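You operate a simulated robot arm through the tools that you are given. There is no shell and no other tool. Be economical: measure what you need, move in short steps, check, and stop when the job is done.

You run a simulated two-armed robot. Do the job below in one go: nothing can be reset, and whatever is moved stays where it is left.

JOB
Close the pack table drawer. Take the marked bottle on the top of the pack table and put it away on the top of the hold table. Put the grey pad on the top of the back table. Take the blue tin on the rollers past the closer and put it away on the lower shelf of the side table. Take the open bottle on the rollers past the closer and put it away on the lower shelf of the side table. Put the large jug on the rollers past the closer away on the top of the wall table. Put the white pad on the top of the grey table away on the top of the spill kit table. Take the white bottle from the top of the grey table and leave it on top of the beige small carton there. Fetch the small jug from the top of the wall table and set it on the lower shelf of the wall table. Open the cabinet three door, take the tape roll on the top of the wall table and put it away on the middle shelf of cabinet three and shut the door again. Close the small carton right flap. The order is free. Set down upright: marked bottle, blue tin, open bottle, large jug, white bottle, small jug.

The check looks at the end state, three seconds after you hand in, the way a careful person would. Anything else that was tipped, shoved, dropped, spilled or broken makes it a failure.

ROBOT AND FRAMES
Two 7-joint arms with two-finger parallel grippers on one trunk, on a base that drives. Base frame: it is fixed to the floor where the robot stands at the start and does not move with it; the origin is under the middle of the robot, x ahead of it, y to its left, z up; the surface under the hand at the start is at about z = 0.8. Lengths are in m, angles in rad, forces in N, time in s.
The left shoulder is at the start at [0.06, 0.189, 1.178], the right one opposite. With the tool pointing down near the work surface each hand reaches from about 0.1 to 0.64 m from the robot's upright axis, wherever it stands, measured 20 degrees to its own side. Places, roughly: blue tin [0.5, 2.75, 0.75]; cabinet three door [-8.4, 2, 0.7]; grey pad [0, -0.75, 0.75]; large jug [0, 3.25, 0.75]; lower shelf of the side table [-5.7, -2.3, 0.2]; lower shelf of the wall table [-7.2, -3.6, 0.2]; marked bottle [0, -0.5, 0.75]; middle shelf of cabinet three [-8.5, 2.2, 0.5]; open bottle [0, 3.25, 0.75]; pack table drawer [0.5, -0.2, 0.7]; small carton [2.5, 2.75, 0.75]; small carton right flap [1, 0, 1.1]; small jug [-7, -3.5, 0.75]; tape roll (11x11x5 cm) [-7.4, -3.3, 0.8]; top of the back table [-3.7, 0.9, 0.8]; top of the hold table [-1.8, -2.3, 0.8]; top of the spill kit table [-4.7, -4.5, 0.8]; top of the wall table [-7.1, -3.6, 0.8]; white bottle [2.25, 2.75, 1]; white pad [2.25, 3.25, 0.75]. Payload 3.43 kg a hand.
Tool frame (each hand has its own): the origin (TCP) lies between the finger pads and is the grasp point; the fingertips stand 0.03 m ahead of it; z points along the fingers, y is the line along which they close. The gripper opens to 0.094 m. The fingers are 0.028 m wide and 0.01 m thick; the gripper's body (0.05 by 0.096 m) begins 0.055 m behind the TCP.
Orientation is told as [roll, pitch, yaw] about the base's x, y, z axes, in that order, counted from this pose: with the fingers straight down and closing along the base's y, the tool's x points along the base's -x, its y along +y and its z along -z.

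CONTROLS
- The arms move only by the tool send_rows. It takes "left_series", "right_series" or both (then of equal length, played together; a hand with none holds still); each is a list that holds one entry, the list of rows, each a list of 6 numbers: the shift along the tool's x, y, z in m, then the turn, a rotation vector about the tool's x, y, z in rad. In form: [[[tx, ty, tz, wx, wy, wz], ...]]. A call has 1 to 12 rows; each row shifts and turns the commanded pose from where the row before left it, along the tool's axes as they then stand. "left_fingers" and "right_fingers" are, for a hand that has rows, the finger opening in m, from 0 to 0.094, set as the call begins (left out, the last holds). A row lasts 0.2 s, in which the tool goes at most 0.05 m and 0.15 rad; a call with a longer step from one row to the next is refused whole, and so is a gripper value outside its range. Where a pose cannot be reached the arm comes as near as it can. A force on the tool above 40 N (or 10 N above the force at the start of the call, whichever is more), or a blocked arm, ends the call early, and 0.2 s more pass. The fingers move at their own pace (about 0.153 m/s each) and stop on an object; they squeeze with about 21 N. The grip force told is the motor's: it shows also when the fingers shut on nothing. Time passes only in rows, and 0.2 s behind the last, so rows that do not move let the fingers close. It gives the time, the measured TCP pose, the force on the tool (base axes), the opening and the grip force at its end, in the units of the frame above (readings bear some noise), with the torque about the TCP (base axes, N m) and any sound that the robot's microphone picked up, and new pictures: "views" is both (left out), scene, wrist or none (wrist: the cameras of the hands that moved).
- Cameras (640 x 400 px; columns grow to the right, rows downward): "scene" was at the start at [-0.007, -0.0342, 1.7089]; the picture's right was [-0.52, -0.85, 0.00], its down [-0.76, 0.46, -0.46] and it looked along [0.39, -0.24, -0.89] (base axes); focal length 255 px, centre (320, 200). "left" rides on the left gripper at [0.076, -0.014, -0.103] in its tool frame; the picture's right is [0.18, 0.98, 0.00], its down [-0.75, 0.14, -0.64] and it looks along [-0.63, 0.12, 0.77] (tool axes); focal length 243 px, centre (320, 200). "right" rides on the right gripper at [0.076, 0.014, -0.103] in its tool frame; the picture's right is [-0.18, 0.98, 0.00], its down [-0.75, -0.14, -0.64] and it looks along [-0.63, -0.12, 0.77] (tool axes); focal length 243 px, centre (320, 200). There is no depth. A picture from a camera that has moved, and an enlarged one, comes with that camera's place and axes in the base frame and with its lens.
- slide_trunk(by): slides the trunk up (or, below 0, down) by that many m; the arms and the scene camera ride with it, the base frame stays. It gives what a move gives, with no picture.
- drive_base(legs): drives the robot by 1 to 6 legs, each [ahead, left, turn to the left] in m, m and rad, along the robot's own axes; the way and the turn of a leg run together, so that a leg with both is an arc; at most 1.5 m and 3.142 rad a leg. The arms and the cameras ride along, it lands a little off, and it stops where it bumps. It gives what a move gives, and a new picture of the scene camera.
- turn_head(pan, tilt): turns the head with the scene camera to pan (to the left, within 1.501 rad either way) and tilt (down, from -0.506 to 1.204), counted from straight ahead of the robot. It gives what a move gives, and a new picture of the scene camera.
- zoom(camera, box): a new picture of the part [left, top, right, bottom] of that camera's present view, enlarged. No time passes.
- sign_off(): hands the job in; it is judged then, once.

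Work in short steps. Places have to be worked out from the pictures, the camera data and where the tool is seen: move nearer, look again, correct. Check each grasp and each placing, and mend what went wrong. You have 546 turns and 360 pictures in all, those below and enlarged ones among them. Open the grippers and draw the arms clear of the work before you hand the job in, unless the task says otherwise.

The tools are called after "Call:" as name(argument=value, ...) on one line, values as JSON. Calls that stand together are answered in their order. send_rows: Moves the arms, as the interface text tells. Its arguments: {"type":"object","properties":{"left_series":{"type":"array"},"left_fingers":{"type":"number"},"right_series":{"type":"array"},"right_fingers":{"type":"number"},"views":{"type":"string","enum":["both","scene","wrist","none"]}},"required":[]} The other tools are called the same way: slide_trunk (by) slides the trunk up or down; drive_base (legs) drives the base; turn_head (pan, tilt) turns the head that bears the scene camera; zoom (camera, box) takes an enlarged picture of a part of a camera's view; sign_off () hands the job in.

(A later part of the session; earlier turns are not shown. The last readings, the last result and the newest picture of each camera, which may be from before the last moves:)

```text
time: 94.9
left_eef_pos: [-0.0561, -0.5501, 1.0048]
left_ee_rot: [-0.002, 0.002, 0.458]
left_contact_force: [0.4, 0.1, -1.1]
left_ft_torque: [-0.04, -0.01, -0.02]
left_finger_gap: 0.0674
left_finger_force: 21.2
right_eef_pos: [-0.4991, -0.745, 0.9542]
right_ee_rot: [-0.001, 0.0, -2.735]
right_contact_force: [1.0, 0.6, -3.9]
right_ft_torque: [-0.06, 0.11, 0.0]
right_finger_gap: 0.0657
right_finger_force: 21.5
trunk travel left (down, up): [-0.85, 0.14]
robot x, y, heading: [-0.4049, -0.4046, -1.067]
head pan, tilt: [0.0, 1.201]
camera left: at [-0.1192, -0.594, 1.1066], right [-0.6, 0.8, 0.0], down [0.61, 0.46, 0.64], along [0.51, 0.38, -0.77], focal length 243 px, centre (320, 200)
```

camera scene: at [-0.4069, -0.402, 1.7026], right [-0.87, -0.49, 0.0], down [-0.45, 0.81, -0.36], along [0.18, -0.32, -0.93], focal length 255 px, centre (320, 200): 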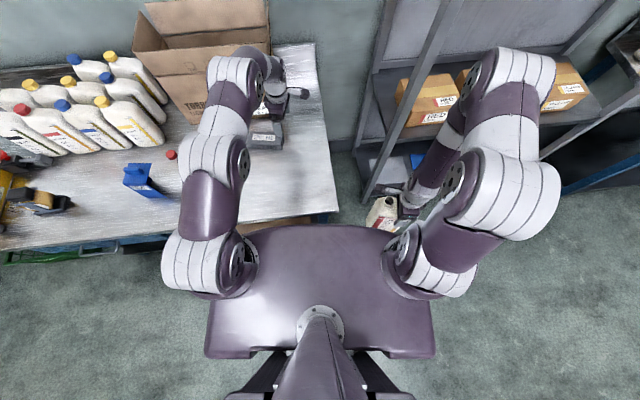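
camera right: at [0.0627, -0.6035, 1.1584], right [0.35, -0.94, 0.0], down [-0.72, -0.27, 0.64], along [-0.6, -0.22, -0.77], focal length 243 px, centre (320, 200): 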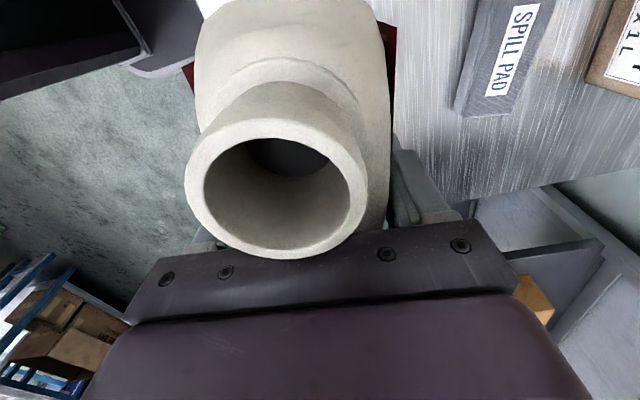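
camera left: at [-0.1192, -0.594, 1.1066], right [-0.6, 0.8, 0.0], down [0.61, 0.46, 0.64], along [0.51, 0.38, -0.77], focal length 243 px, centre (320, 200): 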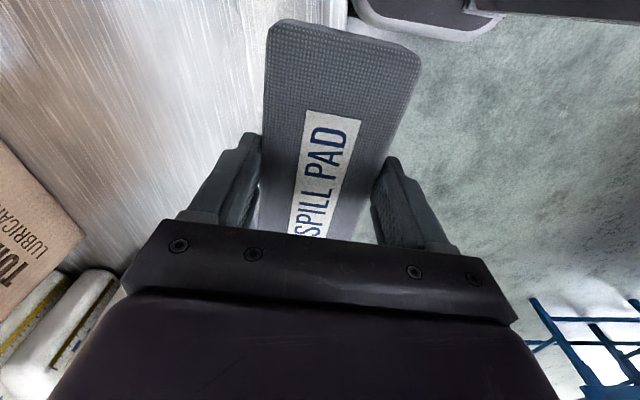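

Back away 0.35 m from the table, then look to the right for the hold table.

Call:
drive_base(legs=[[-0.4, 0, 0]])

Call:
turn_head(pan=-0.6, tilt=0.45)

```text
time: 97.4
left_eef_pos: [-0.2512, -0.1973, 1.0037]
left_ee_rot: [-0.002, 0.003, 0.475]
left_contact_force: [0.0, 0.1, 0.1]
left_ft_torque: [0.0, 0.0, 0.0]
left_finger_gap: 0.067
left_finger_force: 21.0
right_eef_pos: [-0.6902, -0.3979, 0.9544]
right_ee_rot: [-0.005, 0.0, -2.718]
right_contact_force: [-0.5, -0.9, -4.5]
right_ft_torque: [-0.03, 0.08, 0.0]
right_finger_gap: 0.0658
right_finger_force: 21.3
trunk travel left (down, up): [-0.85, 0.14]
robot x, y, heading: [-0.5993, -0.0588, -1.049]
head pan, tilt: [0.0, 1.201]
camera scene: at [-0.6035, -0.0549, 1.7026], right [-0.87, -0.5, 0.0], down [-0.46, 0.81, -0.36], along [0.18, -0.31, -0.93], focal length 255 px, centre (320, 200)
```

scene: 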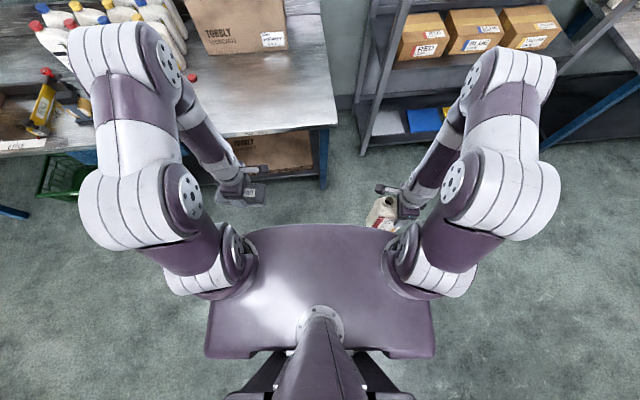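

```text
time: 98.5
left_eef_pos: [-0.251, -0.1969, 1.0037]
left_ee_rot: [-0.001, 0.003, 0.476]
left_contact_force: [-0.1, 0.8, -0.9]
left_ft_torque: [0.01, 0.0, -0.01]
left_finger_gap: 0.0674
left_finger_force: 20.4
right_eef_pos: [-0.6905, -0.3971, 0.9548]
right_ee_rot: [0.0, 0.0, -2.716]
right_contact_force: [0.3, -1.1, -4.4]
right_ft_torque: [-0.04, 0.15, 0.01]
right_finger_gap: 0.0657
right_finger_force: 20.9
trunk travel left (down, up): [-0.85, 0.14]
robot x, y, heading: [-0.6014, -0.0556, -1.049]
head pan, tilt: [-0.6, 0.45]
camera scene: at [-0.6389, -0.0975, 1.7606], right [-1.0, 0.08, 0.0], down [0.03, 0.44, -0.9], along [-0.07, -0.9, -0.44], focal length 255 px, centre (320, 200)
```

scene: 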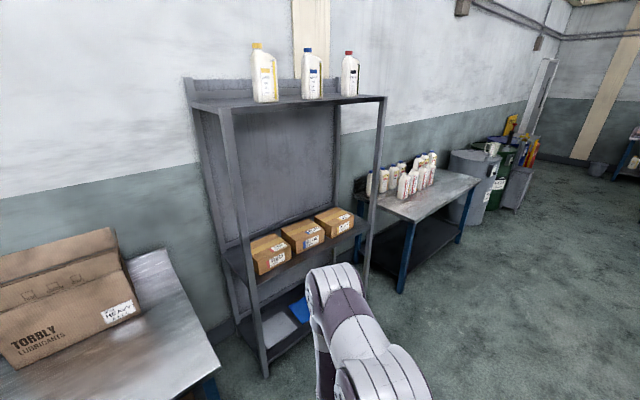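

The hold table is the one with bottles past the rack; front edge from ≈(-1.40,-1.65) to (-2.46,-2.39). I straighten to -0.96 and strafe right to its free right half, then look.

Call:
drive_base(legs=[[0, 0, 0.089], [0, -1.2, 0], [0.1, -1.07, 0]])

Call:
turn_head(pan=0.0, tilt=0.75)

```text
time: 110.2
left_eef_pos: [-2.0319, -1.5528, 1.0043]
left_ee_rot: [-0.001, 0.0, 0.566]
left_contact_force: [0.1, 0.2, -0.3]
left_ft_torque: [0.02, 0.01, -0.02]
left_finger_gap: 0.067
left_finger_force: 20.8
right_eef_pos: [-2.4504, -1.7931, 0.9541]
right_ee_rot: [-0.003, 0.0, -2.626]
right_contact_force: [1.0, -0.2, -4.9]
right_ft_torque: [-0.03, 0.08, 0.02]
right_finger_gap: 0.0658
right_finger_force: 21.3
trunk travel left (down, up): [-0.85, 0.14]
robot x, y, heading: [-2.3946, -1.4439, -0.955]
head pan, tilt: [-0.6, 0.45]
camera scene: at [-2.427, -1.4885, 1.7607], right [-1.0, -0.01, 0.0], down [-0.01, 0.44, -0.9], along [0.01, -0.9, -0.44], focal length 255 px, centre (320, 200)
```

scene: 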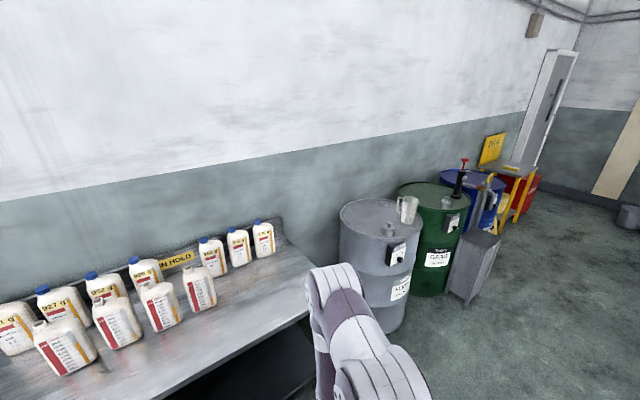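

```text
time: 111.2
left_eef_pos: [-2.0309, -1.5524, 1.004]
left_ee_rot: [-0.001, 0.003, 0.567]
left_contact_force: [0.4, -0.2, -0.8]
left_ft_torque: [-0.01, 0.02, 0.01]
left_finger_gap: 0.0672
left_finger_force: 21.8
right_eef_pos: [-2.4492, -1.7935, 0.9557]
right_ee_rot: [-0.001, 0.0, -2.626]
right_contact_force: [0.4, 0.1, -4.1]
right_ft_torque: [-0.07, 0.08, -0.01]
right_finger_gap: 0.0654
right_finger_force: 20.9
trunk travel left (down, up): [-0.85, 0.14]
robot x, y, heading: [-2.3924, -1.445, -0.954]
head pan, tilt: [0.0, 0.75]
camera scene: at [-2.3807, -1.4645, 1.7343], right [-0.82, -0.58, 0.0], down [-0.39, 0.56, -0.73], along [0.42, -0.6, -0.68], focal length 255 px, centre (320, 200)
```

scene: 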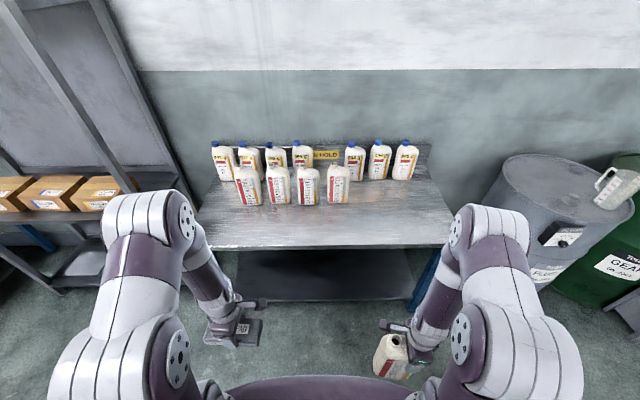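

Front edge is 0.72 m ahead; a free spot lies right of the front bottles at fwd ≈0.87, left ≈-0.28. I raise the bottle and drive 0.36 m ahead.

Call:
send_rows(right_series=[[[0, 0, -0.04, 0, 0, 0], [0, 0, -0.04, 0, 0, 0], [0, 0, -0.04, 0, 0, 0]]], views="none")

Call:
drive_base(legs=[[0.36, 0, 0]])

```text
time: 112.0
left_eef_pos: [-2.0316, -1.5536, 1.0039]
left_ee_rot: [-0.002, 0.001, 0.566]
left_contact_force: [0.7, -0.6, -0.7]
left_ft_torque: [0.0, -0.02, 0.05]
left_finger_gap: 0.0671
left_finger_force: 21.1
right_eef_pos: [-2.4516, -1.7943, 1.0754]
right_ee_rot: [-0.005, 0.002, -2.628]
right_contact_force: [-0.6, -1.3, -4.9]
right_ft_torque: [-0.06, 0.1, 0.0]
right_finger_gap: 0.0656
right_finger_force: 21.2
trunk travel left (down, up): [-0.85, 0.14]
robot x, y, heading: [-2.3925, -1.445, -0.956]
head pan, tilt: [0.0, 0.75]
```

```text
time: 114.3
left_eef_pos: [-1.8233, -1.8431, 1.0045]
left_ee_rot: [-0.002, 0.0, 0.57]
left_contact_force: [-0.6, -0.2, -1.1]
left_ft_torque: [0.01, -0.04, 0.0]
left_finger_gap: 0.0674
left_finger_force: 20.9
right_eef_pos: [-2.2428, -2.0877, 1.0754]
right_ee_rot: [-0.002, 0.0, -2.623]
right_contact_force: [-0.6, -0.1, -3.5]
right_ft_torque: [-0.05, 0.11, 0.07]
right_finger_gap: 0.0658
right_finger_force: 21.1
trunk travel left (down, up): [-0.85, 0.14]
robot x, y, heading: [-2.1843, -1.7387, -0.953]
head pan, tilt: [0.0, 0.75]
camera scene: at [-2.1736, -1.757, 1.7343], right [-0.81, -0.58, 0.0], down [-0.4, 0.56, -0.73], along [0.42, -0.6, -0.68], focal length 255 px, centre (320, 200)
```

scene: 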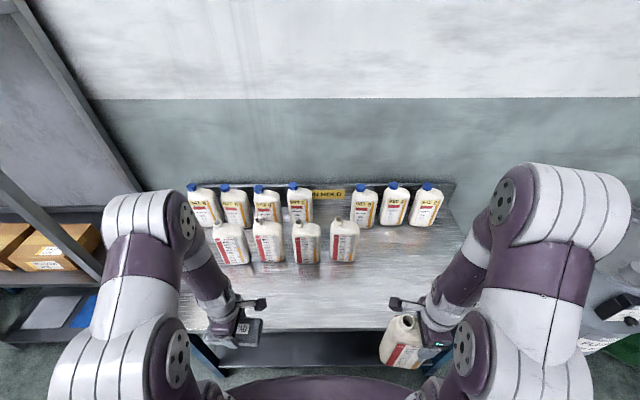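

Edge 0.36 ahead. I extend the bottle 0.24 forward over the table.

Call:
send_rows(right_series=[[[0, 0.04, 0, 0, 0, 0], [0, 0.04, 0, 0, 0, 0], [0, 0.04, 0, 0, 0, 0], [0, 0.04, 0, 0, 0, 0], [0, 0.04, 0, 0, 0, 0], [0, 0.04, 0, 0, 0, 0], [0, 0, 0.03, 0, 0, 0], [0, 0, 0.03, 0, 0, 0], [0, 0, 0.02, 0, 0, 0]]], views="both")

```text
time: 116.3
left_eef_pos: [-1.8236, -1.8444, 1.0038]
left_ee_rot: [-0.002, 0.002, 0.572]
left_contact_force: [0.1, 0.0, -1.1]
left_ft_torque: [0.0, -0.01, -0.01]
left_finger_gap: 0.0673
left_finger_force: 20.7
right_eef_pos: [-2.1226, -2.2973, 0.9922]
right_ee_rot: [0.0, 0.001, -2.622]
right_contact_force: [0.5, 0.0, -4.0]
right_ft_torque: [-0.05, 0.11, -0.02]
right_finger_gap: 0.0657
right_finger_force: 21.3
trunk travel left (down, up): [-0.85, 0.14]
robot x, y, heading: [-2.1868, -1.7369, -0.954]
head pan, tilt: [0.0, 0.75]
camera scene: at [-2.1724, -1.7588, 1.7343], right [-0.81, -0.58, 0.0], down [-0.4, 0.56, -0.73], along [0.42, -0.59, -0.68], focal length 255 px, centre (320, 200)
camera right: at [-2.049, -2.272, 1.0963], right [0.33, -0.94, 0.0], down [-0.72, -0.25, 0.64], along [-0.61, -0.21, -0.77], focal length 243 px, centre (320, 200)
```

scene: 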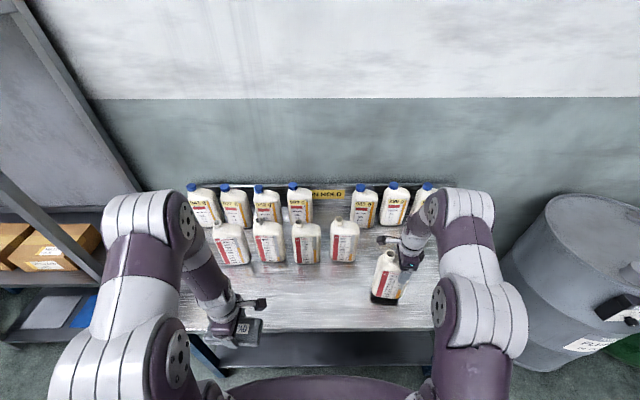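
right: 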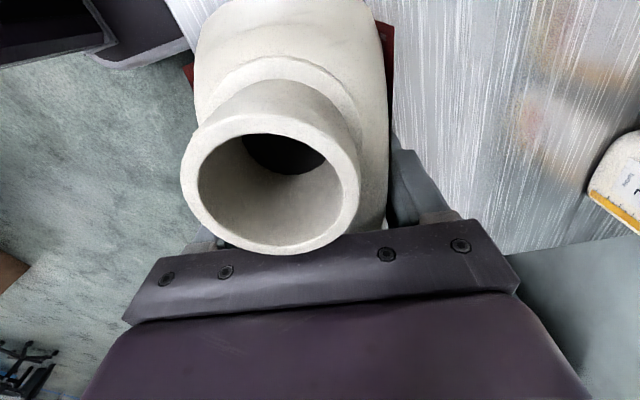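

Over the table. I lower slowly to touch.

Call:
send_rows(right_series=[[[0, 0, 0.01, 0, 0, 0], [0, 0, 0.008, 0, 0, 0], [0, 0, 0.006, 0, 0, 0], [0, 0, 0, 0, 0, 0]]], views="none")

```text
time: 117.3
left_eef_pos: [-1.8241, -1.8444, 1.0045]
left_ee_rot: [-0.001, 0.002, 0.571]
left_contact_force: [-0.4, 0.2, -0.9]
left_ft_torque: [-0.02, -0.01, 0.02]
left_finger_gap: 0.0673
left_finger_force: 20.9
right_eef_pos: [-2.1216, -2.2961, 0.9701]
right_ee_rot: [-0.001, 0.0, -2.622]
right_contact_force: [-0.4, -0.2, -4.5]
right_ft_torque: [-0.05, 0.1, -0.01]
right_finger_gap: 0.0658
right_finger_force: 21.3
trunk travel left (down, up): [-0.85, 0.14]
robot x, y, heading: [-2.1833, -1.7376, -0.949]
head pan, tilt: [0.0, 0.75]
```

Call:
send_rows(right_series=[[[0, 0, 0.004, 0, 0, 0], [0, 0, 0.003, 0, 0, 0], [0, 0, 0, 0, 0, 0]]], views="none")

```text
time: 118.1
left_eef_pos: [-1.824, -1.8427, 1.0047]
left_ee_rot: [-0.003, 0.002, 0.571]
left_contact_force: [0.2, 0.4, -0.1]
left_ft_torque: [0.0, 0.02, 0.03]
left_finger_gap: 0.0672
left_finger_force: 21.2
right_eef_pos: [-2.1244, -2.2963, 0.9654]
right_ee_rot: [0.002, 0.001, -2.62]
right_contact_force: [-2.9, -1.1, 13.8]
right_ft_torque: [0.32, -0.53, 0.07]
right_finger_gap: 0.066
right_finger_force: 21.0
trunk travel left (down, up): [-0.85, 0.14]
robot x, y, heading: [-2.1838, -1.7363, -0.953]
head pan, tilt: [0.0, 0.75]
```

It stands on the table (upward force). I open and lift off.

Call:
send_rows(right_series=[[[0, 0, -0.001, 0, 0, 0], [0, 0, 0, 0, 0, 0], [0, 0, 0, 0, 0, 0], [0, 0, -0.03, 0, 0, 0], [0, 0, -0.04, 0, 0, 0], [0, 0, -0.04, 0, 0, 0], [0, 0, -0.04, 0, 0, 0]]], right_fingers=0.094, views="both")

```text
time: 119.7
left_eef_pos: [-1.823, -1.843, 1.0038]
left_ee_rot: [-0.002, 0.003, 0.57]
left_contact_force: [-0.3, 0.7, -0.4]
left_ft_torque: [-0.01, 0.02, 0.0]
left_finger_gap: 0.0672
left_finger_force: 21.2
right_eef_pos: [-2.1239, -2.2931, 1.1159]
right_ee_rot: [-0.003, 0.0, -2.62]
right_contact_force: [0.0, -0.3, 0.1]
right_ft_torque: [0.0, 0.0, -0.02]
right_finger_gap: 0.094
right_finger_force: 0.1
trunk travel left (down, up): [-0.85, 0.14]
robot x, y, heading: [-2.1856, -1.7379, -0.948]
head pan, tilt: [0.0, 0.75]
camera scene: at [-2.1732, -1.7559, 1.7343], right [-0.81, -0.58, 0.0], down [-0.4, 0.55, -0.73], along [0.42, -0.6, -0.68], focal length 255 px, centre (320, 200)
camera right: at [-2.0505, -2.2674, 1.2188], right [0.33, -0.94, 0.0], down [-0.72, -0.25, 0.64], along [-0.61, -0.21, -0.77], focal length 243 px, centre (320, 200)
```

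scene: 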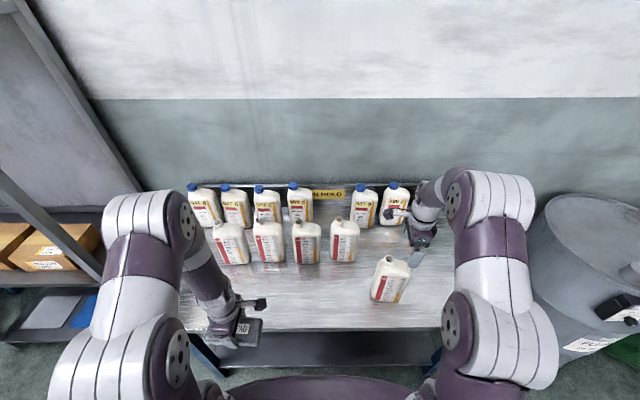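
right: 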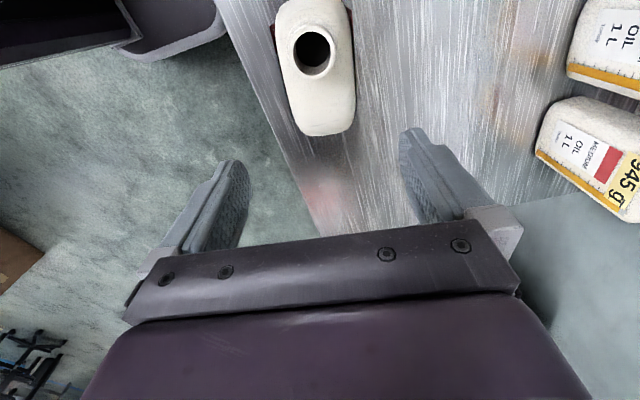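

Bottle stands upright. I retract the right hand, back off, and turn round toward the back table (-3.7, 0.9).

Call:
send_rows(right_series=[[[0, -0.04, 0, 0, 0, 0], [0, -0.04, 0, 0, 0, 0], [0, -0.04, 0, 0, 0, 0], [0, -0.04, 0, 0, 0, 0], [0, -0.04, 0, 0, 0, 0], [0, -0.04, 0, 0, 0, 0]]], views="none")

Call:
turn_head(pan=0, tilt=0.4)

Call:
drive_base(legs=[[-0.5, 0, 0], [0, 0, 3.04]])

```text
time: 121.1
left_eef_pos: [-1.8234, -1.8429, 1.0035]
left_ee_rot: [-0.003, 0.004, 0.57]
left_contact_force: [-0.2, -0.7, -0.2]
left_ft_torque: [-0.02, -0.03, -0.03]
left_finger_gap: 0.0674
left_finger_force: 20.6
right_eef_pos: [-2.2422, -2.087, 1.1164]
right_ee_rot: [-0.002, -0.001, -2.621]
right_contact_force: [-0.6, -0.1, 0.7]
right_ft_torque: [-0.01, -0.08, 0.05]
right_finger_gap: 0.0941
right_finger_force: 0.0
trunk travel left (down, up): [-0.85, 0.14]
robot x, y, heading: [-2.1877, -1.741, -0.954]
head pan, tilt: [0.0, 0.75]
```

```text
time: 121.9
left_eef_pos: [-1.8239, -1.8433, 1.0037]
left_ee_rot: [-0.002, 0.001, 0.571]
left_contact_force: [0.7, 0.3, -0.1]
left_ft_torque: [0.0, 0.03, -0.01]
left_finger_gap: 0.0672
left_finger_force: 21.5
right_eef_pos: [-2.2411, -2.0888, 1.1153]
right_ee_rot: [-0.002, -0.001, -2.622]
right_contact_force: [0.5, -0.4, -0.8]
right_ft_torque: [-0.01, 0.0, 0.0]
right_finger_gap: 0.0941
right_finger_force: 0.0
trunk travel left (down, up): [-0.85, 0.14]
robot x, y, heading: [-2.1883, -1.7399, -0.951]
head pan, tilt: [0.0, 0.4]
camera scene: at [-2.167, -1.7657, 1.7653], right [-0.81, -0.58, 0.0], down [-0.23, 0.32, -0.92], along [0.53, -0.75, -0.39], focal length 255 px, centre (320, 200)
```

scene: 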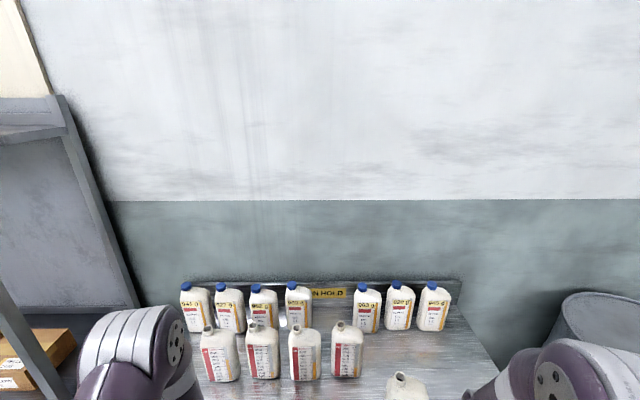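

```text
time: 131.9
left_eef_pos: [-2.8196, -1.1695, 1.0043]
left_ee_rot: [-0.003, 0.001, -2.714]
left_contact_force: [0.3, 0.1, -0.9]
left_ft_torque: [0.0, -0.05, -0.02]
left_finger_gap: 0.0674
left_finger_force: 21.2
right_eef_pos: [-2.3691, -0.9882, 1.1147]
right_ee_rot: [-0.002, 0.001, 0.373]
right_contact_force: [0.2, 0.1, 0.0]
right_ft_torque: [0.0, -0.03, 0.01]
right_finger_gap: 0.0938
right_finger_force: 0.0
trunk travel left (down, up): [-0.85, 0.14]
robot x, y, heading: [-2.4799, -1.3265, 2.043]
head pan, tilt: [0.0, 0.4]
camera scene: at [-2.4938, -1.2991, 1.7654], right [0.89, 0.46, 0.0], down [0.18, -0.35, -0.92], along [-0.42, 0.82, -0.39], focal length 255 px, centre (320, 200)
```

scene: 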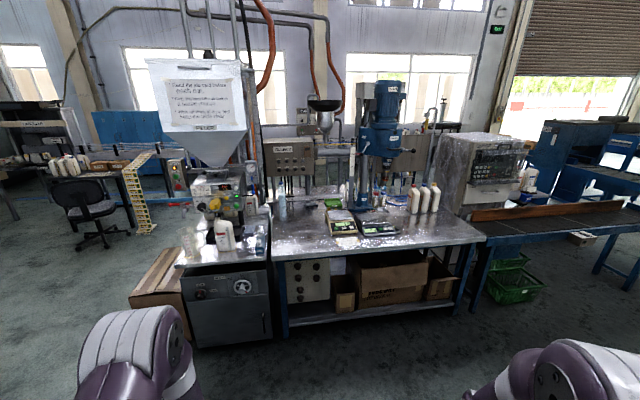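

The drill-press table in front has its centre near (-2.9, 0.5), so the back table (-3.7, 0.9) must be behind it. I look left for a way round.

Call:
turn_head(pan=0.9, tilt=0.3)

Call:
zoom(camera="scene", box=[320, 80, 640, 280])

```text
time: 133.1
left_eef_pos: [-2.8199, -1.1679, 1.0042]
left_ee_rot: [-0.002, 0.003, -2.716]
left_contact_force: [0.0, -0.4, -0.8]
left_ft_torque: [0.02, -0.01, 0.02]
left_finger_gap: 0.0673
left_finger_force: 21.1
right_eef_pos: [-2.3719, -0.9889, 1.1141]
right_ee_rot: [-0.002, 0.001, 0.375]
right_contact_force: [0.4, 0.0, -0.4]
right_ft_torque: [0.03, 0.01, -0.01]
right_finger_gap: 0.0939
right_finger_force: 0.1
trunk travel left (down, up): [-0.85, 0.14]
robot x, y, heading: [-2.4815, -1.3284, 2.048]
head pan, tilt: [0.901, 0.3]
camera scene: at [-2.5432, -1.3632, 1.7747], right [0.2, 0.98, 0.0], down [0.29, -0.06, -0.96], along [-0.94, 0.19, -0.3], focal length 255 px, centre (320, 200)
```

scene: 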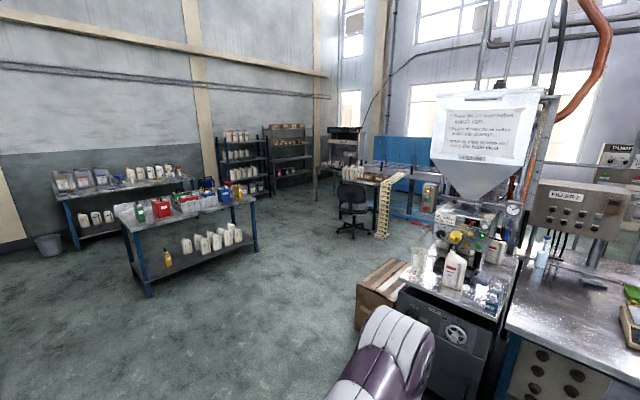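

```text
2.00 times, centred on (480, 180) of scene
camera zoom: at [-2.5432, -1.3632, 1.7747], right [0.2, 0.98, 0.0], down [0.29, -0.06, -0.96], along [-0.94, 0.19, -0.3], focal length 510 px, centre (0, 240)
```

zoom: 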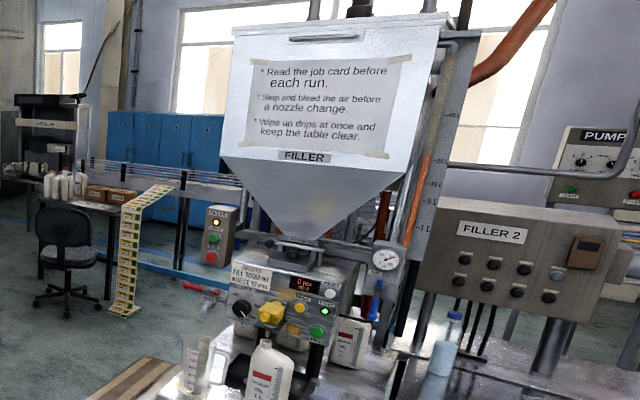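

I drive round the left of the filler and its box: strafe left, then forward past it.

Call:
drive_base(legs=[[0.7, 1.1, 0], [0.7, 1.1, 0], [1.1, -0.1, 0]])

Call:
turn_head(pan=-1.0, tilt=0.4)

```text
time: 151.0
left_eef_pos: [-5.8358, 0.0555, 1.0034]
left_ee_rot: [-0.003, 0.001, -2.701]
left_contact_force: [0.3, 0.2, -1.1]
left_ft_torque: [0.02, 0.03, 0.02]
left_finger_gap: 0.0671
left_finger_force: 20.5
right_eef_pos: [-5.3887, 0.2439, 1.1126]
right_ee_rot: [0.0, -0.001, 0.391]
right_contact_force: [-0.3, 0.4, 0.5]
right_ft_torque: [0.0, 0.07, -0.04]
right_finger_gap: 0.0938
right_finger_force: 0.0
trunk travel left (down, up): [-0.85, 0.14]
robot x, y, heading: [-5.4906, -0.0976, 2.066]
head pan, tilt: [0.901, 0.3]
camera scene: at [-5.5552, -0.134, 1.7747], right [0.18, 0.98, 0.0], down [0.29, -0.05, -0.96], along [-0.94, 0.17, -0.3], focal length 255 px, centre (320, 200)
```

scene: 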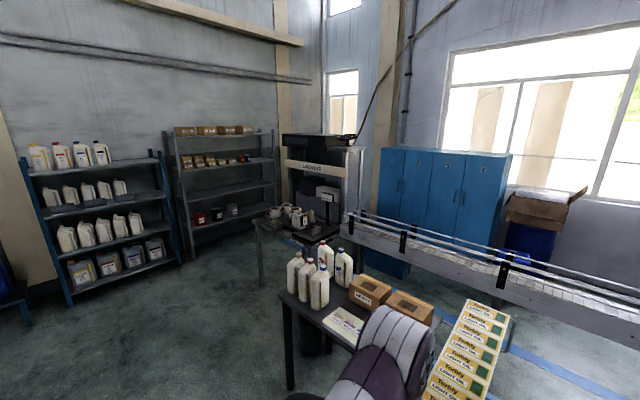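

```text
time: 152.8
left_eef_pos: [-5.8343, 0.0561, 1.0037]
left_ee_rot: [-0.001, 0.001, -2.702]
left_contact_force: [0.5, 0.4, -0.8]
left_ft_torque: [-0.02, -0.03, -0.03]
left_finger_gap: 0.0673
left_finger_force: 21.1
right_eef_pos: [-5.388, 0.2432, 1.1155]
right_ee_rot: [-0.001, 0.0, 0.39]
right_contact_force: [1.1, -0.1, 0.6]
right_ft_torque: [-0.03, 0.01, 0.01]
right_finger_gap: 0.094
right_finger_force: 0.1
trunk travel left (down, up): [-0.85, 0.14]
robot x, y, heading: [-5.4888, -0.0974, 2.06]
head pan, tilt: [-1.0, 0.4]
camera scene: at [-5.4183, -0.0697, 1.7654], right [0.87, -0.49, 0.0], down [-0.19, -0.34, -0.92], along [0.45, 0.8, -0.39], focal length 255 px, centre (320, 200)
```

scene: 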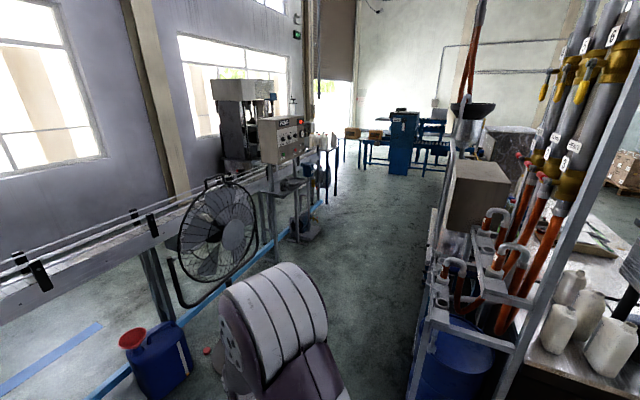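

Call:
zoom(camera="scene", box=[380, 80, 640, 242])

```text
2.46 times, centred on (510, 161) of scene
camera zoom: at [-5.4183, -0.0697, 1.7654], right [0.87, -0.49, 0.0], down [-0.19, -0.34, -0.92], along [0.45, 0.8, -0.39], focal length 627 px, centre (-148, 296)
```

zoom: 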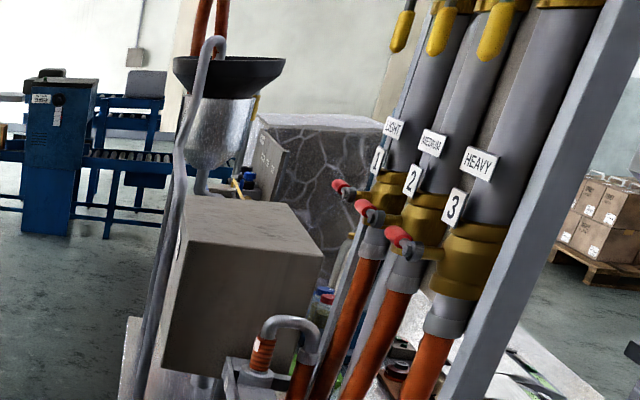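

There is a stainless table behind the pumps/Filler 2 panel. I drive into the aisle behind and turn to face it.

Call:
drive_base(legs=[[0.5, -0.94, 0], [0.53, -0.93, 0], [0, 0, -2.96]])

Call:
turn_head(pan=0, tilt=0.5)

```text
time: 170.5
left_eef_pos: [-3.9379, 1.5955, 1.0043]
left_ee_rot: [-0.002, 0.001, 0.591]
left_contact_force: [0.2, 1.1, -0.2]
left_ft_torque: [0.01, 0.02, -0.02]
left_finger_gap: 0.0672
left_finger_force: 21.0
right_eef_pos: [-4.3506, 1.3419, 1.1162]
right_ee_rot: [-0.002, 0.001, -2.599]
right_contact_force: [-0.2, 0.3, -0.5]
right_ft_torque: [-0.03, -0.03, -0.03]
right_finger_gap: 0.0941
right_finger_force: 0.1
trunk travel left (down, up): [-0.85, 0.14]
robot x, y, heading: [-4.2994, 1.6928, -0.934]
head pan, tilt: [-1.0, 0.4]
camera scene: at [-4.3713, 1.6543, 1.7654], right [-0.94, 0.35, 0.0], down [0.14, 0.36, -0.92], along [-0.32, -0.86, -0.39], focal length 255 px, centre (320, 200)
```

scene: 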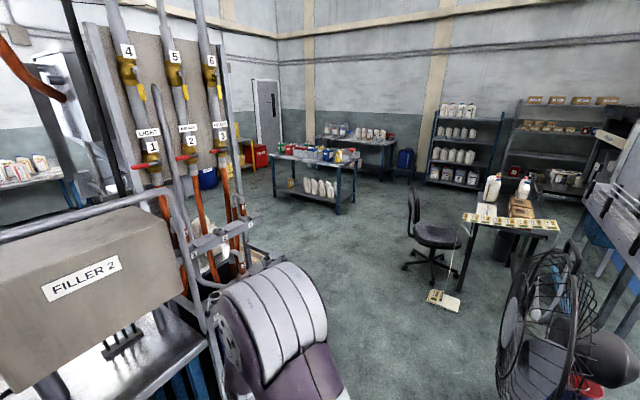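

```text
time: 171.8
left_eef_pos: [-3.9376, 1.5957, 1.0053]
left_ee_rot: [-0.004, 0.0, 0.591]
left_contact_force: [0.1, -0.2, 0.1]
left_ft_torque: [-0.01, 0.0, -0.01]
left_finger_gap: 0.0672
left_finger_force: 20.7
right_eef_pos: [-4.3513, 1.3413, 1.1146]
right_ee_rot: [-0.002, 0.0, -2.6]
right_contact_force: [0.5, 0.5, -0.5]
right_ft_torque: [0.04, -0.01, 0.0]
right_finger_gap: 0.0941
right_finger_force: 0.0
trunk travel left (down, up): [-0.85, 0.14]
robot x, y, heading: [-4.3054, 1.6929, -0.929]
head pan, tilt: [0.0, 0.499]
camera scene: at [-4.2844, 1.6679, 1.7563], right [-0.8, -0.6, 0.0], down [-0.29, 0.38, -0.88], along [0.52, -0.7, -0.48], focal length 255 px, centre (320, 200)
```

scene: 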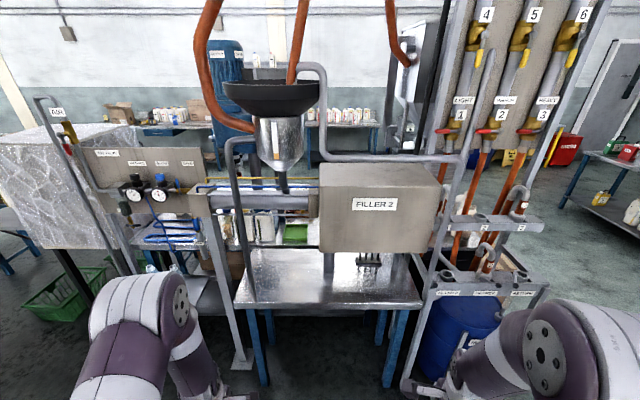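

The back table (small steel table under "Filler 2") lies ahead, top from fwd 0.80 to 1.18, free at its front. I drive 0.33 ahead and 0.12 right.

Call:
drive_base(legs=[[0, -0.12, 0], [0.33, 0, 0]])

Call:
turn_head(pan=0.1, tilt=0.9)

```text
time: 174.8
left_eef_pos: [-3.8347, 1.2644, 1.0047]
left_ee_rot: [-0.004, 0.002, 0.599]
left_contact_force: [0.2, -0.4, -1.1]
left_ft_torque: [-0.01, -0.01, -0.03]
left_finger_gap: 0.0673
left_finger_force: 21.5
right_eef_pos: [-4.2466, 1.0102, 1.1148]
right_ee_rot: [-0.002, 0.0, -2.59]
right_contact_force: [-1.0, -0.4, -0.5]
right_ft_torque: [0.0, 0.01, 0.03]
right_finger_gap: 0.0941
right_finger_force: 0.1
trunk travel left (down, up): [-0.85, 0.14]
robot x, y, heading: [-4.1966, 1.3613, -0.922]
head pan, tilt: [0.0, 0.499]
camera scene: at [-4.182, 1.3362, 1.7563], right [-0.8, -0.6, 0.0], down [-0.29, 0.38, -0.88], along [0.53, -0.7, -0.48], focal length 255 px, centre (320, 200)
```

scene: 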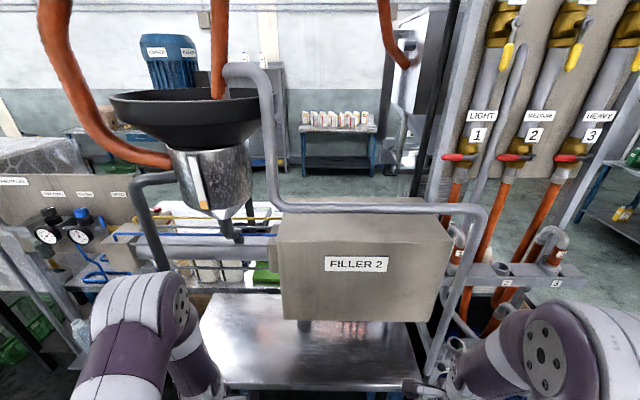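

```text
time: 175.7
left_eef_pos: [-3.8345, 1.2646, 1.0047]
left_ee_rot: [-0.002, 0.002, 0.598]
left_contact_force: [0.7, -0.3, -0.4]
left_ft_torque: [0.0, 0.02, -0.04]
left_finger_gap: 0.0672
left_finger_force: 20.9
right_eef_pos: [-4.2465, 1.0094, 1.1161]
right_ee_rot: [-0.002, 0.0, -2.593]
right_contact_force: [0.5, -1.3, -1.1]
right_ft_torque: [-0.01, -0.03, 0.02]
right_finger_gap: 0.0941
right_finger_force: 0.0
trunk travel left (down, up): [-0.85, 0.14]
robot x, y, heading: [-4.1962, 1.3581, -0.925]
head pan, tilt: [0.099, 0.901]
camera scene: at [-4.1848, 1.3524, 1.7225], right [-0.73, -0.68, 0.0], down [-0.53, 0.58, -0.62], along [0.42, -0.46, -0.78], focal length 255 px, centre (320, 200)
```

scene: 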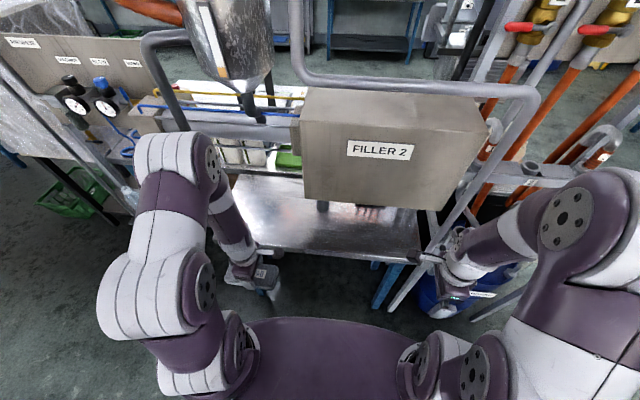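

I extend the pad forward 0.28 m at this height, over the table's free front-left part.

Call:
send_rows(left_series=[[[0.006, -0.04, 0, 0, 0, 0], [0.006, -0.04, 0, 0, 0, 0], [0.006, -0.04, 0, 0, 0, 0], [0.006, -0.04, 0, 0, 0, 0], [0.006, -0.04, 0, 0, 0, 0], [0.006, -0.04, 0, 0, 0, 0], [0.006, -0.04, 0, 0, 0, 0], [0, 0, 0.04, 0, 0, 0], [0, 0, 0.04, 0, 0, 0]]], views="both")

```text
time: 177.1
left_eef_pos: [-3.7302, 1.0481, 1.0064]
left_ee_rot: [0.018, -0.002, 0.569]
left_contact_force: [-0.5, 0.9, -0.7]
left_ft_torque: [-0.09, 0.0, -0.03]
left_finger_gap: 0.0672
left_finger_force: 20.7
right_eef_pos: [-4.2466, 1.0125, 1.1166]
right_ee_rot: [0.003, -0.001, -2.594]
right_contact_force: [-0.8, 0.6, -0.2]
right_ft_torque: [-0.01, 0.05, -0.01]
right_finger_gap: 0.0938
right_finger_force: 0.0
trunk travel left (down, up): [-0.85, 0.14]
robot x, y, heading: [-4.2008, 1.3639, -0.924]
head pan, tilt: [0.099, 0.901]
stopped in row 7 (left hand): the force on the tool passed its limit at 124 N (the readings are from after the stop); the commanded pose is now the measured one
camera scene: at [-4.1877, 1.3586, 1.7224], right [-0.73, -0.68, 0.0], down [-0.53, 0.57, -0.62], along [0.42, -0.46, -0.78], focal length 255 px, centre (320, 200)
camera left: at [-3.7865, 0.9957, 1.1082], right [-0.69, 0.73, 0.01], down [0.56, 0.52, 0.64], along [0.46, 0.45, -0.76], focal length 243 px, centre (320, 200)
```

scene: 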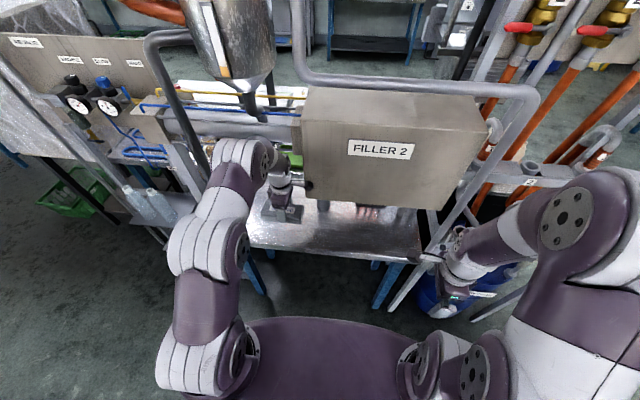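
left: 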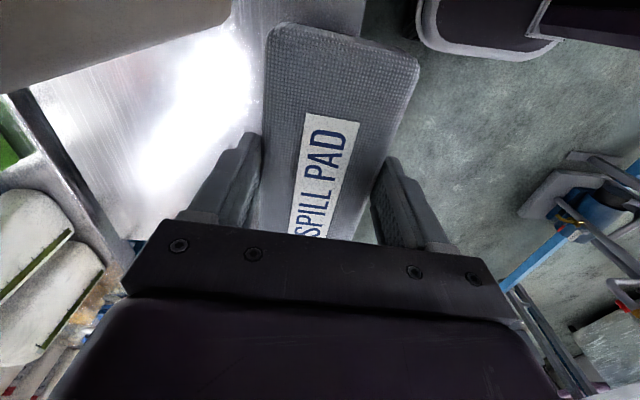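

The hand bumped the panel's left side (pad still gripped). I back off slightly, shift left 6 cm, then advance 5 cm gently.

Call:
send_rows(left_series=[[[0, 0.02, 0, 0, 0, 0], [-0.03, 0, 0, 0, 0, 0], [-0.035, 0, 0, 0, 0, 0], [0, -0.02, 0, 0, 0, 0], [0, -0.02, 0, 0, 0, 0], [0, -0.02, 0, 0, 0, 0]]], views="both")

```text
time: 178.5
left_eef_pos: [-3.651, 1.0438, 1.0036]
left_ee_rot: [0.018, -0.002, 0.572]
left_contact_force: [-0.3, -0.4, -0.5]
left_ft_torque: [0.0, 0.02, 0.0]
left_finger_gap: 0.0673
left_finger_force: 21.0
right_eef_pos: [-4.2438, 1.0084, 1.1148]
right_ee_rot: [-0.004, 0.0, -2.591]
right_contact_force: [-0.4, 0.4, -0.2]
right_ft_torque: [0.02, 0.03, -0.02]
right_finger_gap: 0.0939
right_finger_force: 0.1
trunk travel left (down, up): [-0.85, 0.14]
robot x, y, heading: [-4.2004, 1.3626, -0.923]
head pan, tilt: [0.099, 0.901]
camera scene: at [-4.1833, 1.3515, 1.7224], right [-0.73, -0.68, 0.0], down [-0.53, 0.58, -0.62], along [0.42, -0.46, -0.78], focal length 255 px, centre (320, 200)
camera left: at [-3.7065, 0.9907, 1.1053], right [-0.69, 0.73, 0.02], down [0.56, 0.51, 0.65], along [0.46, 0.45, -0.76], focal length 243 px, centre (320, 200)
```

scene: 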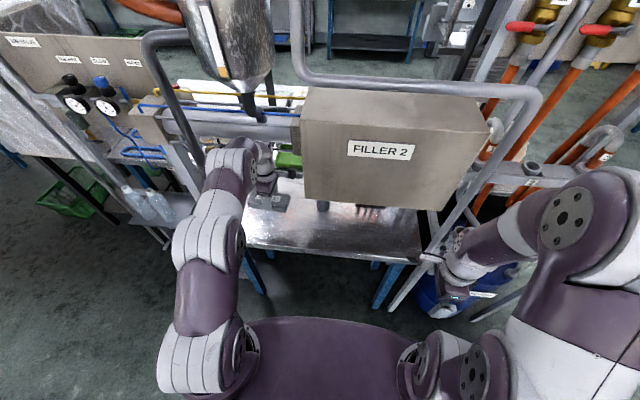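
left: 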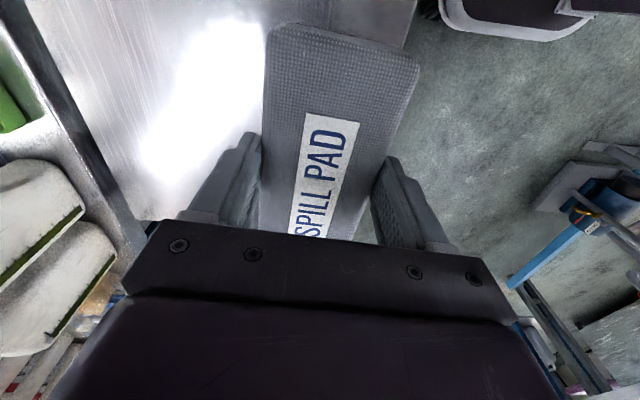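

Pad is over the table, ~0.1 m inside the edge. I lower it.

Call:
send_rows(left_series=[[[0, 0, 0.04, 0, 0, 0], [0, 0, 0.04, 0, 0, 0], [0, 0, 0.04, 0, 0, 0], [0, 0, 0.015, 0, 0, 0], [0, 0, 0.01, 0, 0, 0], [0, 0, 0.006, 0, 0, 0], [0, 0, 0, 0, 0, 0]]], views="wrist")

```text
time: 180.1
left_eef_pos: [-3.6542, 1.0474, 0.8526]
left_ee_rot: [0.017, -0.002, 0.568]
left_contact_force: [-0.1, -0.3, -0.5]
left_ft_torque: [-0.01, 0.0, -0.02]
left_finger_gap: 0.0672
left_finger_force: 20.6
right_eef_pos: [-4.2449, 1.0095, 1.1154]
right_ee_rot: [-0.001, -0.002, -2.593]
right_contact_force: [0.0, 0.1, -0.3]
right_ft_torque: [-0.01, -0.02, 0.01]
right_finger_gap: 0.0942
right_finger_force: 0.0
trunk travel left (down, up): [-0.85, 0.14]
robot x, y, heading: [-4.1963, 1.3618, -0.919]
head pan, tilt: [0.099, 0.901]
camera left: at [-3.7093, 0.9949, 0.9541], right [-0.69, 0.73, 0.02], down [0.56, 0.51, 0.65], along [0.46, 0.45, -0.76], focal length 243 px, centre (320, 200)
```

left: 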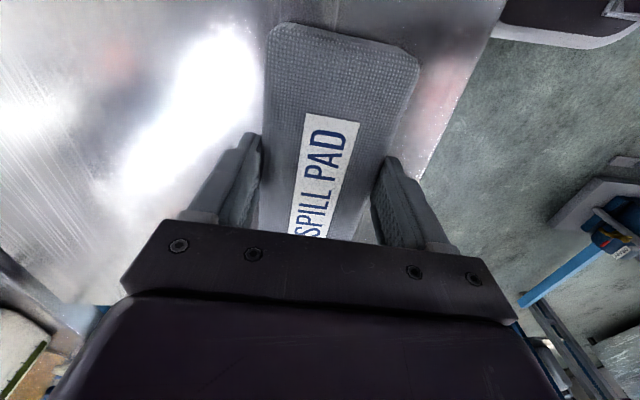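

Call:
send_rows(left_series=[[[0, 0, 0.005, 0, 0, 0], [0, 0, 0.004, 0, 0, 0], [0, 0, 0.003, 0, 0, 0], [0, 0, 0, 0, 0, 0]]], views="none")

```text
time: 181.1
left_eef_pos: [-3.6545, 1.049, 0.844]
left_ee_rot: [0.011, -0.003, 0.57]
left_contact_force: [1.4, -2.0, 21.5]
left_ft_torque: [-0.2, -0.16, 0.0]
left_finger_gap: 0.0678
left_finger_force: 20.9
right_eef_pos: [-4.2471, 1.0105, 1.1149]
right_ee_rot: [0.0, 0.0, -2.594]
right_contact_force: [-0.4, 0.1, -0.2]
right_ft_torque: [0.01, 0.0, 0.03]
right_finger_gap: 0.0939
right_finger_force: 0.0
trunk travel left (down, up): [-0.85, 0.14]
robot x, y, heading: [-4.1972, 1.3591, -0.93]
head pan, tilt: [0.099, 0.901]
```

Pad is on the table. Open, rise, and draw back out.

Call:
send_rows(left_series=[[[0, 0, -0.001, 0, 0, 0], [0, 0, 0, 0, 0, 0], [0, 0, -0.03, 0, 0, 0], [0, 0, -0.04, 0, 0, 0], [0, 0, -0.04, 0, 0, 0], [0, 0.03, -0.03, 0, 0, 0], [0, 0.04, 0, 0, 0, 0], [0, 0.04, 0, 0, 0, 0], [0, 0.04, 0, 0, 0, 0], [0, 0.04, 0, 0, 0, 0], [0, 0.04, 0, 0, 0, 0]]], left_fingers=0.094, views="scene")

```text
time: 183.5
left_eef_pos: [-3.7752, 1.2425, 0.9883]
left_ee_rot: [0.018, -0.002, 0.569]
left_contact_force: [-0.2, 0.3, 0.9]
left_ft_torque: [-0.01, -0.02, 0.02]
left_finger_gap: 0.094
left_finger_force: 0.0
right_eef_pos: [-4.2455, 1.0097, 1.1155]
right_ee_rot: [-0.001, 0.0, -2.594]
right_contact_force: [0.9, 0.2, -0.1]
right_ft_torque: [-0.02, -0.02, 0.0]
right_finger_gap: 0.094
right_finger_force: 0.0
trunk travel left (down, up): [-0.85, 0.14]
robot x, y, heading: [-4.1983, 1.3647, -0.925]
head pan, tilt: [0.099, 0.901]
camera scene: at [-4.1857, 1.3537, 1.7224], right [-0.73, -0.68, 0.0], down [-0.53, 0.57, -0.62], along [0.42, -0.46, -0.78], focal length 255 px, centre (320, 200)
```

scene: 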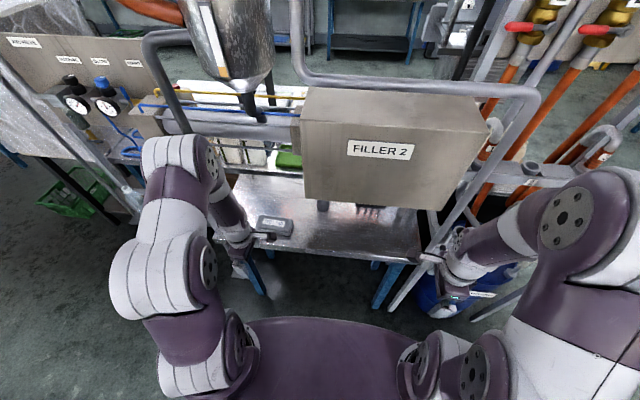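

Grey pad done. Now to the rollers: I back into the aisle, turn to face down it (heading ≈0.67) and look.

Call:
drive_base(legs=[[-0.38, 0, 0], [0, 0, 1.594]])

Call:
turn_head(pan=-0.1, tilt=0.3)

```text
time: 189.8
left_eef_pos: [-4.3211, 2.0919, 0.9871]
left_ee_rot: [0.018, -0.001, 2.171]
left_contact_force: [0.6, 0.4, 0.2]
left_ft_torque: [0.01, -0.01, 0.0]
left_finger_gap: 0.0943
left_finger_force: 0.2
right_eef_pos: [-4.0744, 1.6284, 1.1142]
right_ee_rot: [-0.001, 0.0, -0.991]
right_contact_force: [-0.4, -0.2, -0.2]
right_ft_torque: [0.0, -0.01, 0.0]
right_finger_gap: 0.094
right_finger_force: 0.1
trunk travel left (down, up): [-0.85, 0.14]
robot x, y, heading: [-4.4297, 1.6634, 0.678]
head pan, tilt: [0.099, 0.901]
camera scene: at [-4.4221, 1.6789, 1.7224], right [0.7, -0.71, 0.0], down [-0.56, -0.55, -0.62], along [0.44, 0.44, -0.78], focal length 255 px, centre (320, 200)
```

scene: 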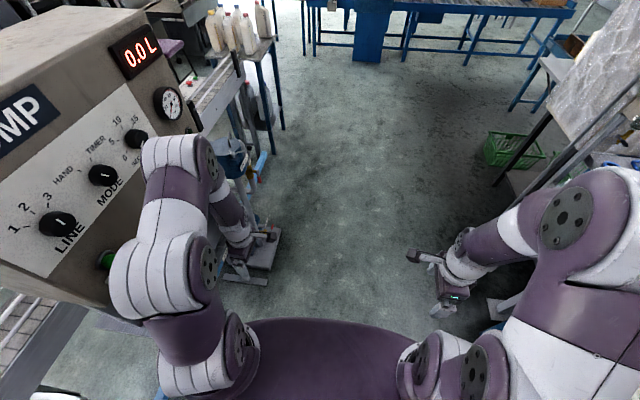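

```text
time: 190.8
left_eef_pos: [-4.3206, 2.0918, 0.9868]
left_ee_rot: [0.019, -0.002, 2.171]
left_contact_force: [-0.1, -0.4, 0.3]
left_ft_torque: [-0.03, 0.01, -0.01]
left_finger_gap: 0.0941
left_finger_force: 0.0
right_eef_pos: [-4.0744, 1.6292, 1.1145]
right_ee_rot: [-0.002, 0.0, -0.994]
right_contact_force: [0.4, -0.2, 0.4]
right_ft_torque: [0.01, 0.0, -0.01]
right_finger_gap: 0.0939
right_finger_force: 0.0
trunk travel left (down, up): [-0.85, 0.14]
robot x, y, heading: [-4.4234, 1.6611, 0.676]
head pan, tilt: [-0.099, 0.3]
camera scene: at [-4.3977, 1.677, 1.7746], right [0.55, -0.84, 0.0], down [-0.25, -0.16, -0.95], along [0.8, 0.52, -0.3], focal length 255 px, centre (320, 200)
```

scene: 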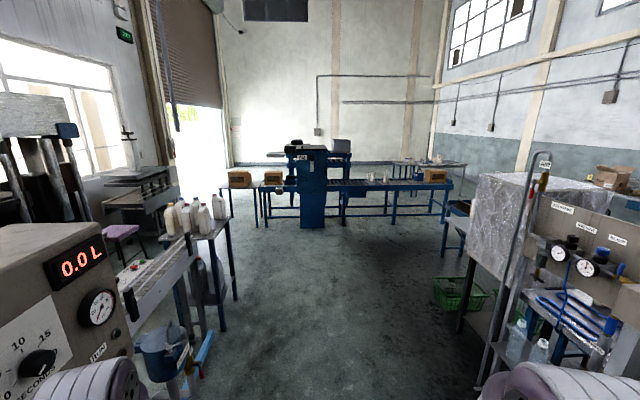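

The corridor is clear: I go 3.3 m ahead toward the roller line, slightly right, then strafe right along the rollers past the closer.

Call:
drive_base(legs=[[1.2, -0.22, 0], [1.2, 0, 0], [0.9, 0, 0], [0, -1.3, 0]])

Call:
turn_head(pan=0.0, tilt=0.6)

```text
time: 213.0
left_eef_pos: [-0.8431, 3.0719, 0.9871]
left_ee_rot: [0.019, -0.001, 2.195]
left_contact_force: [0.4, 0.3, 0.1]
left_ft_torque: [0.0, 0.03, -0.05]
left_finger_gap: 0.0941
left_finger_force: 0.1
right_eef_pos: [-0.5854, 2.6151, 1.1162]
right_ee_rot: [-0.001, 0.0, -0.966]
right_contact_force: [-0.4, -1.1, -0.6]
right_ft_torque: [-0.02, 0.01, -0.08]
right_finger_gap: 0.0942
right_finger_force: 0.0
trunk travel left (down, up): [-0.85, 0.14]
robot x, y, heading: [-0.9363, 2.6424, 0.703]
head pan, tilt: [-0.099, 0.3]
camera scene: at [-0.9097, 2.6565, 1.7747], right [0.57, -0.82, 0.0], down [-0.24, -0.17, -0.96], along [0.79, 0.54, -0.3], focal length 255 px, centre (320, 200)
```

scene: 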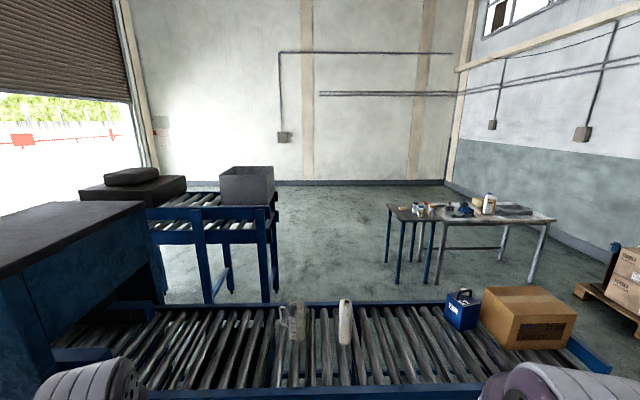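

```text
time: 213.8
left_eef_pos: [-0.8429, 3.0732, 0.9867]
left_ee_rot: [0.018, -0.004, 2.196]
left_contact_force: [0.4, -0.8, -1.0]
left_ft_torque: [0.0, 0.04, -0.01]
left_finger_gap: 0.0941
left_finger_force: 0.0
right_eef_pos: [-0.5852, 2.6156, 1.1149]
right_ee_rot: [-0.001, -0.001, -0.965]
right_contact_force: [-0.4, -0.4, 0.2]
right_ft_torque: [0.02, 0.01, -0.01]
right_finger_gap: 0.0941
right_finger_force: 0.0
trunk travel left (down, up): [-0.85, 0.14]
robot x, y, heading: [-0.941, 2.6431, 0.708]
head pan, tilt: [0.0, 0.6]
camera scene: at [-0.9188, 2.6602, 1.7473], right [0.65, -0.76, 0.0], down [-0.43, -0.36, -0.83], along [0.63, 0.53, -0.56], focal length 255 px, centre (320, 200)
```

scene: 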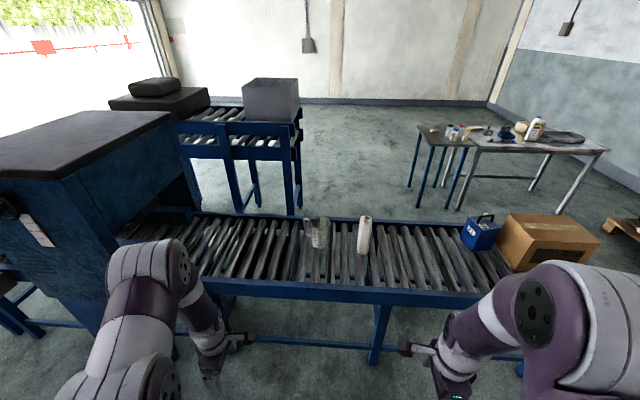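

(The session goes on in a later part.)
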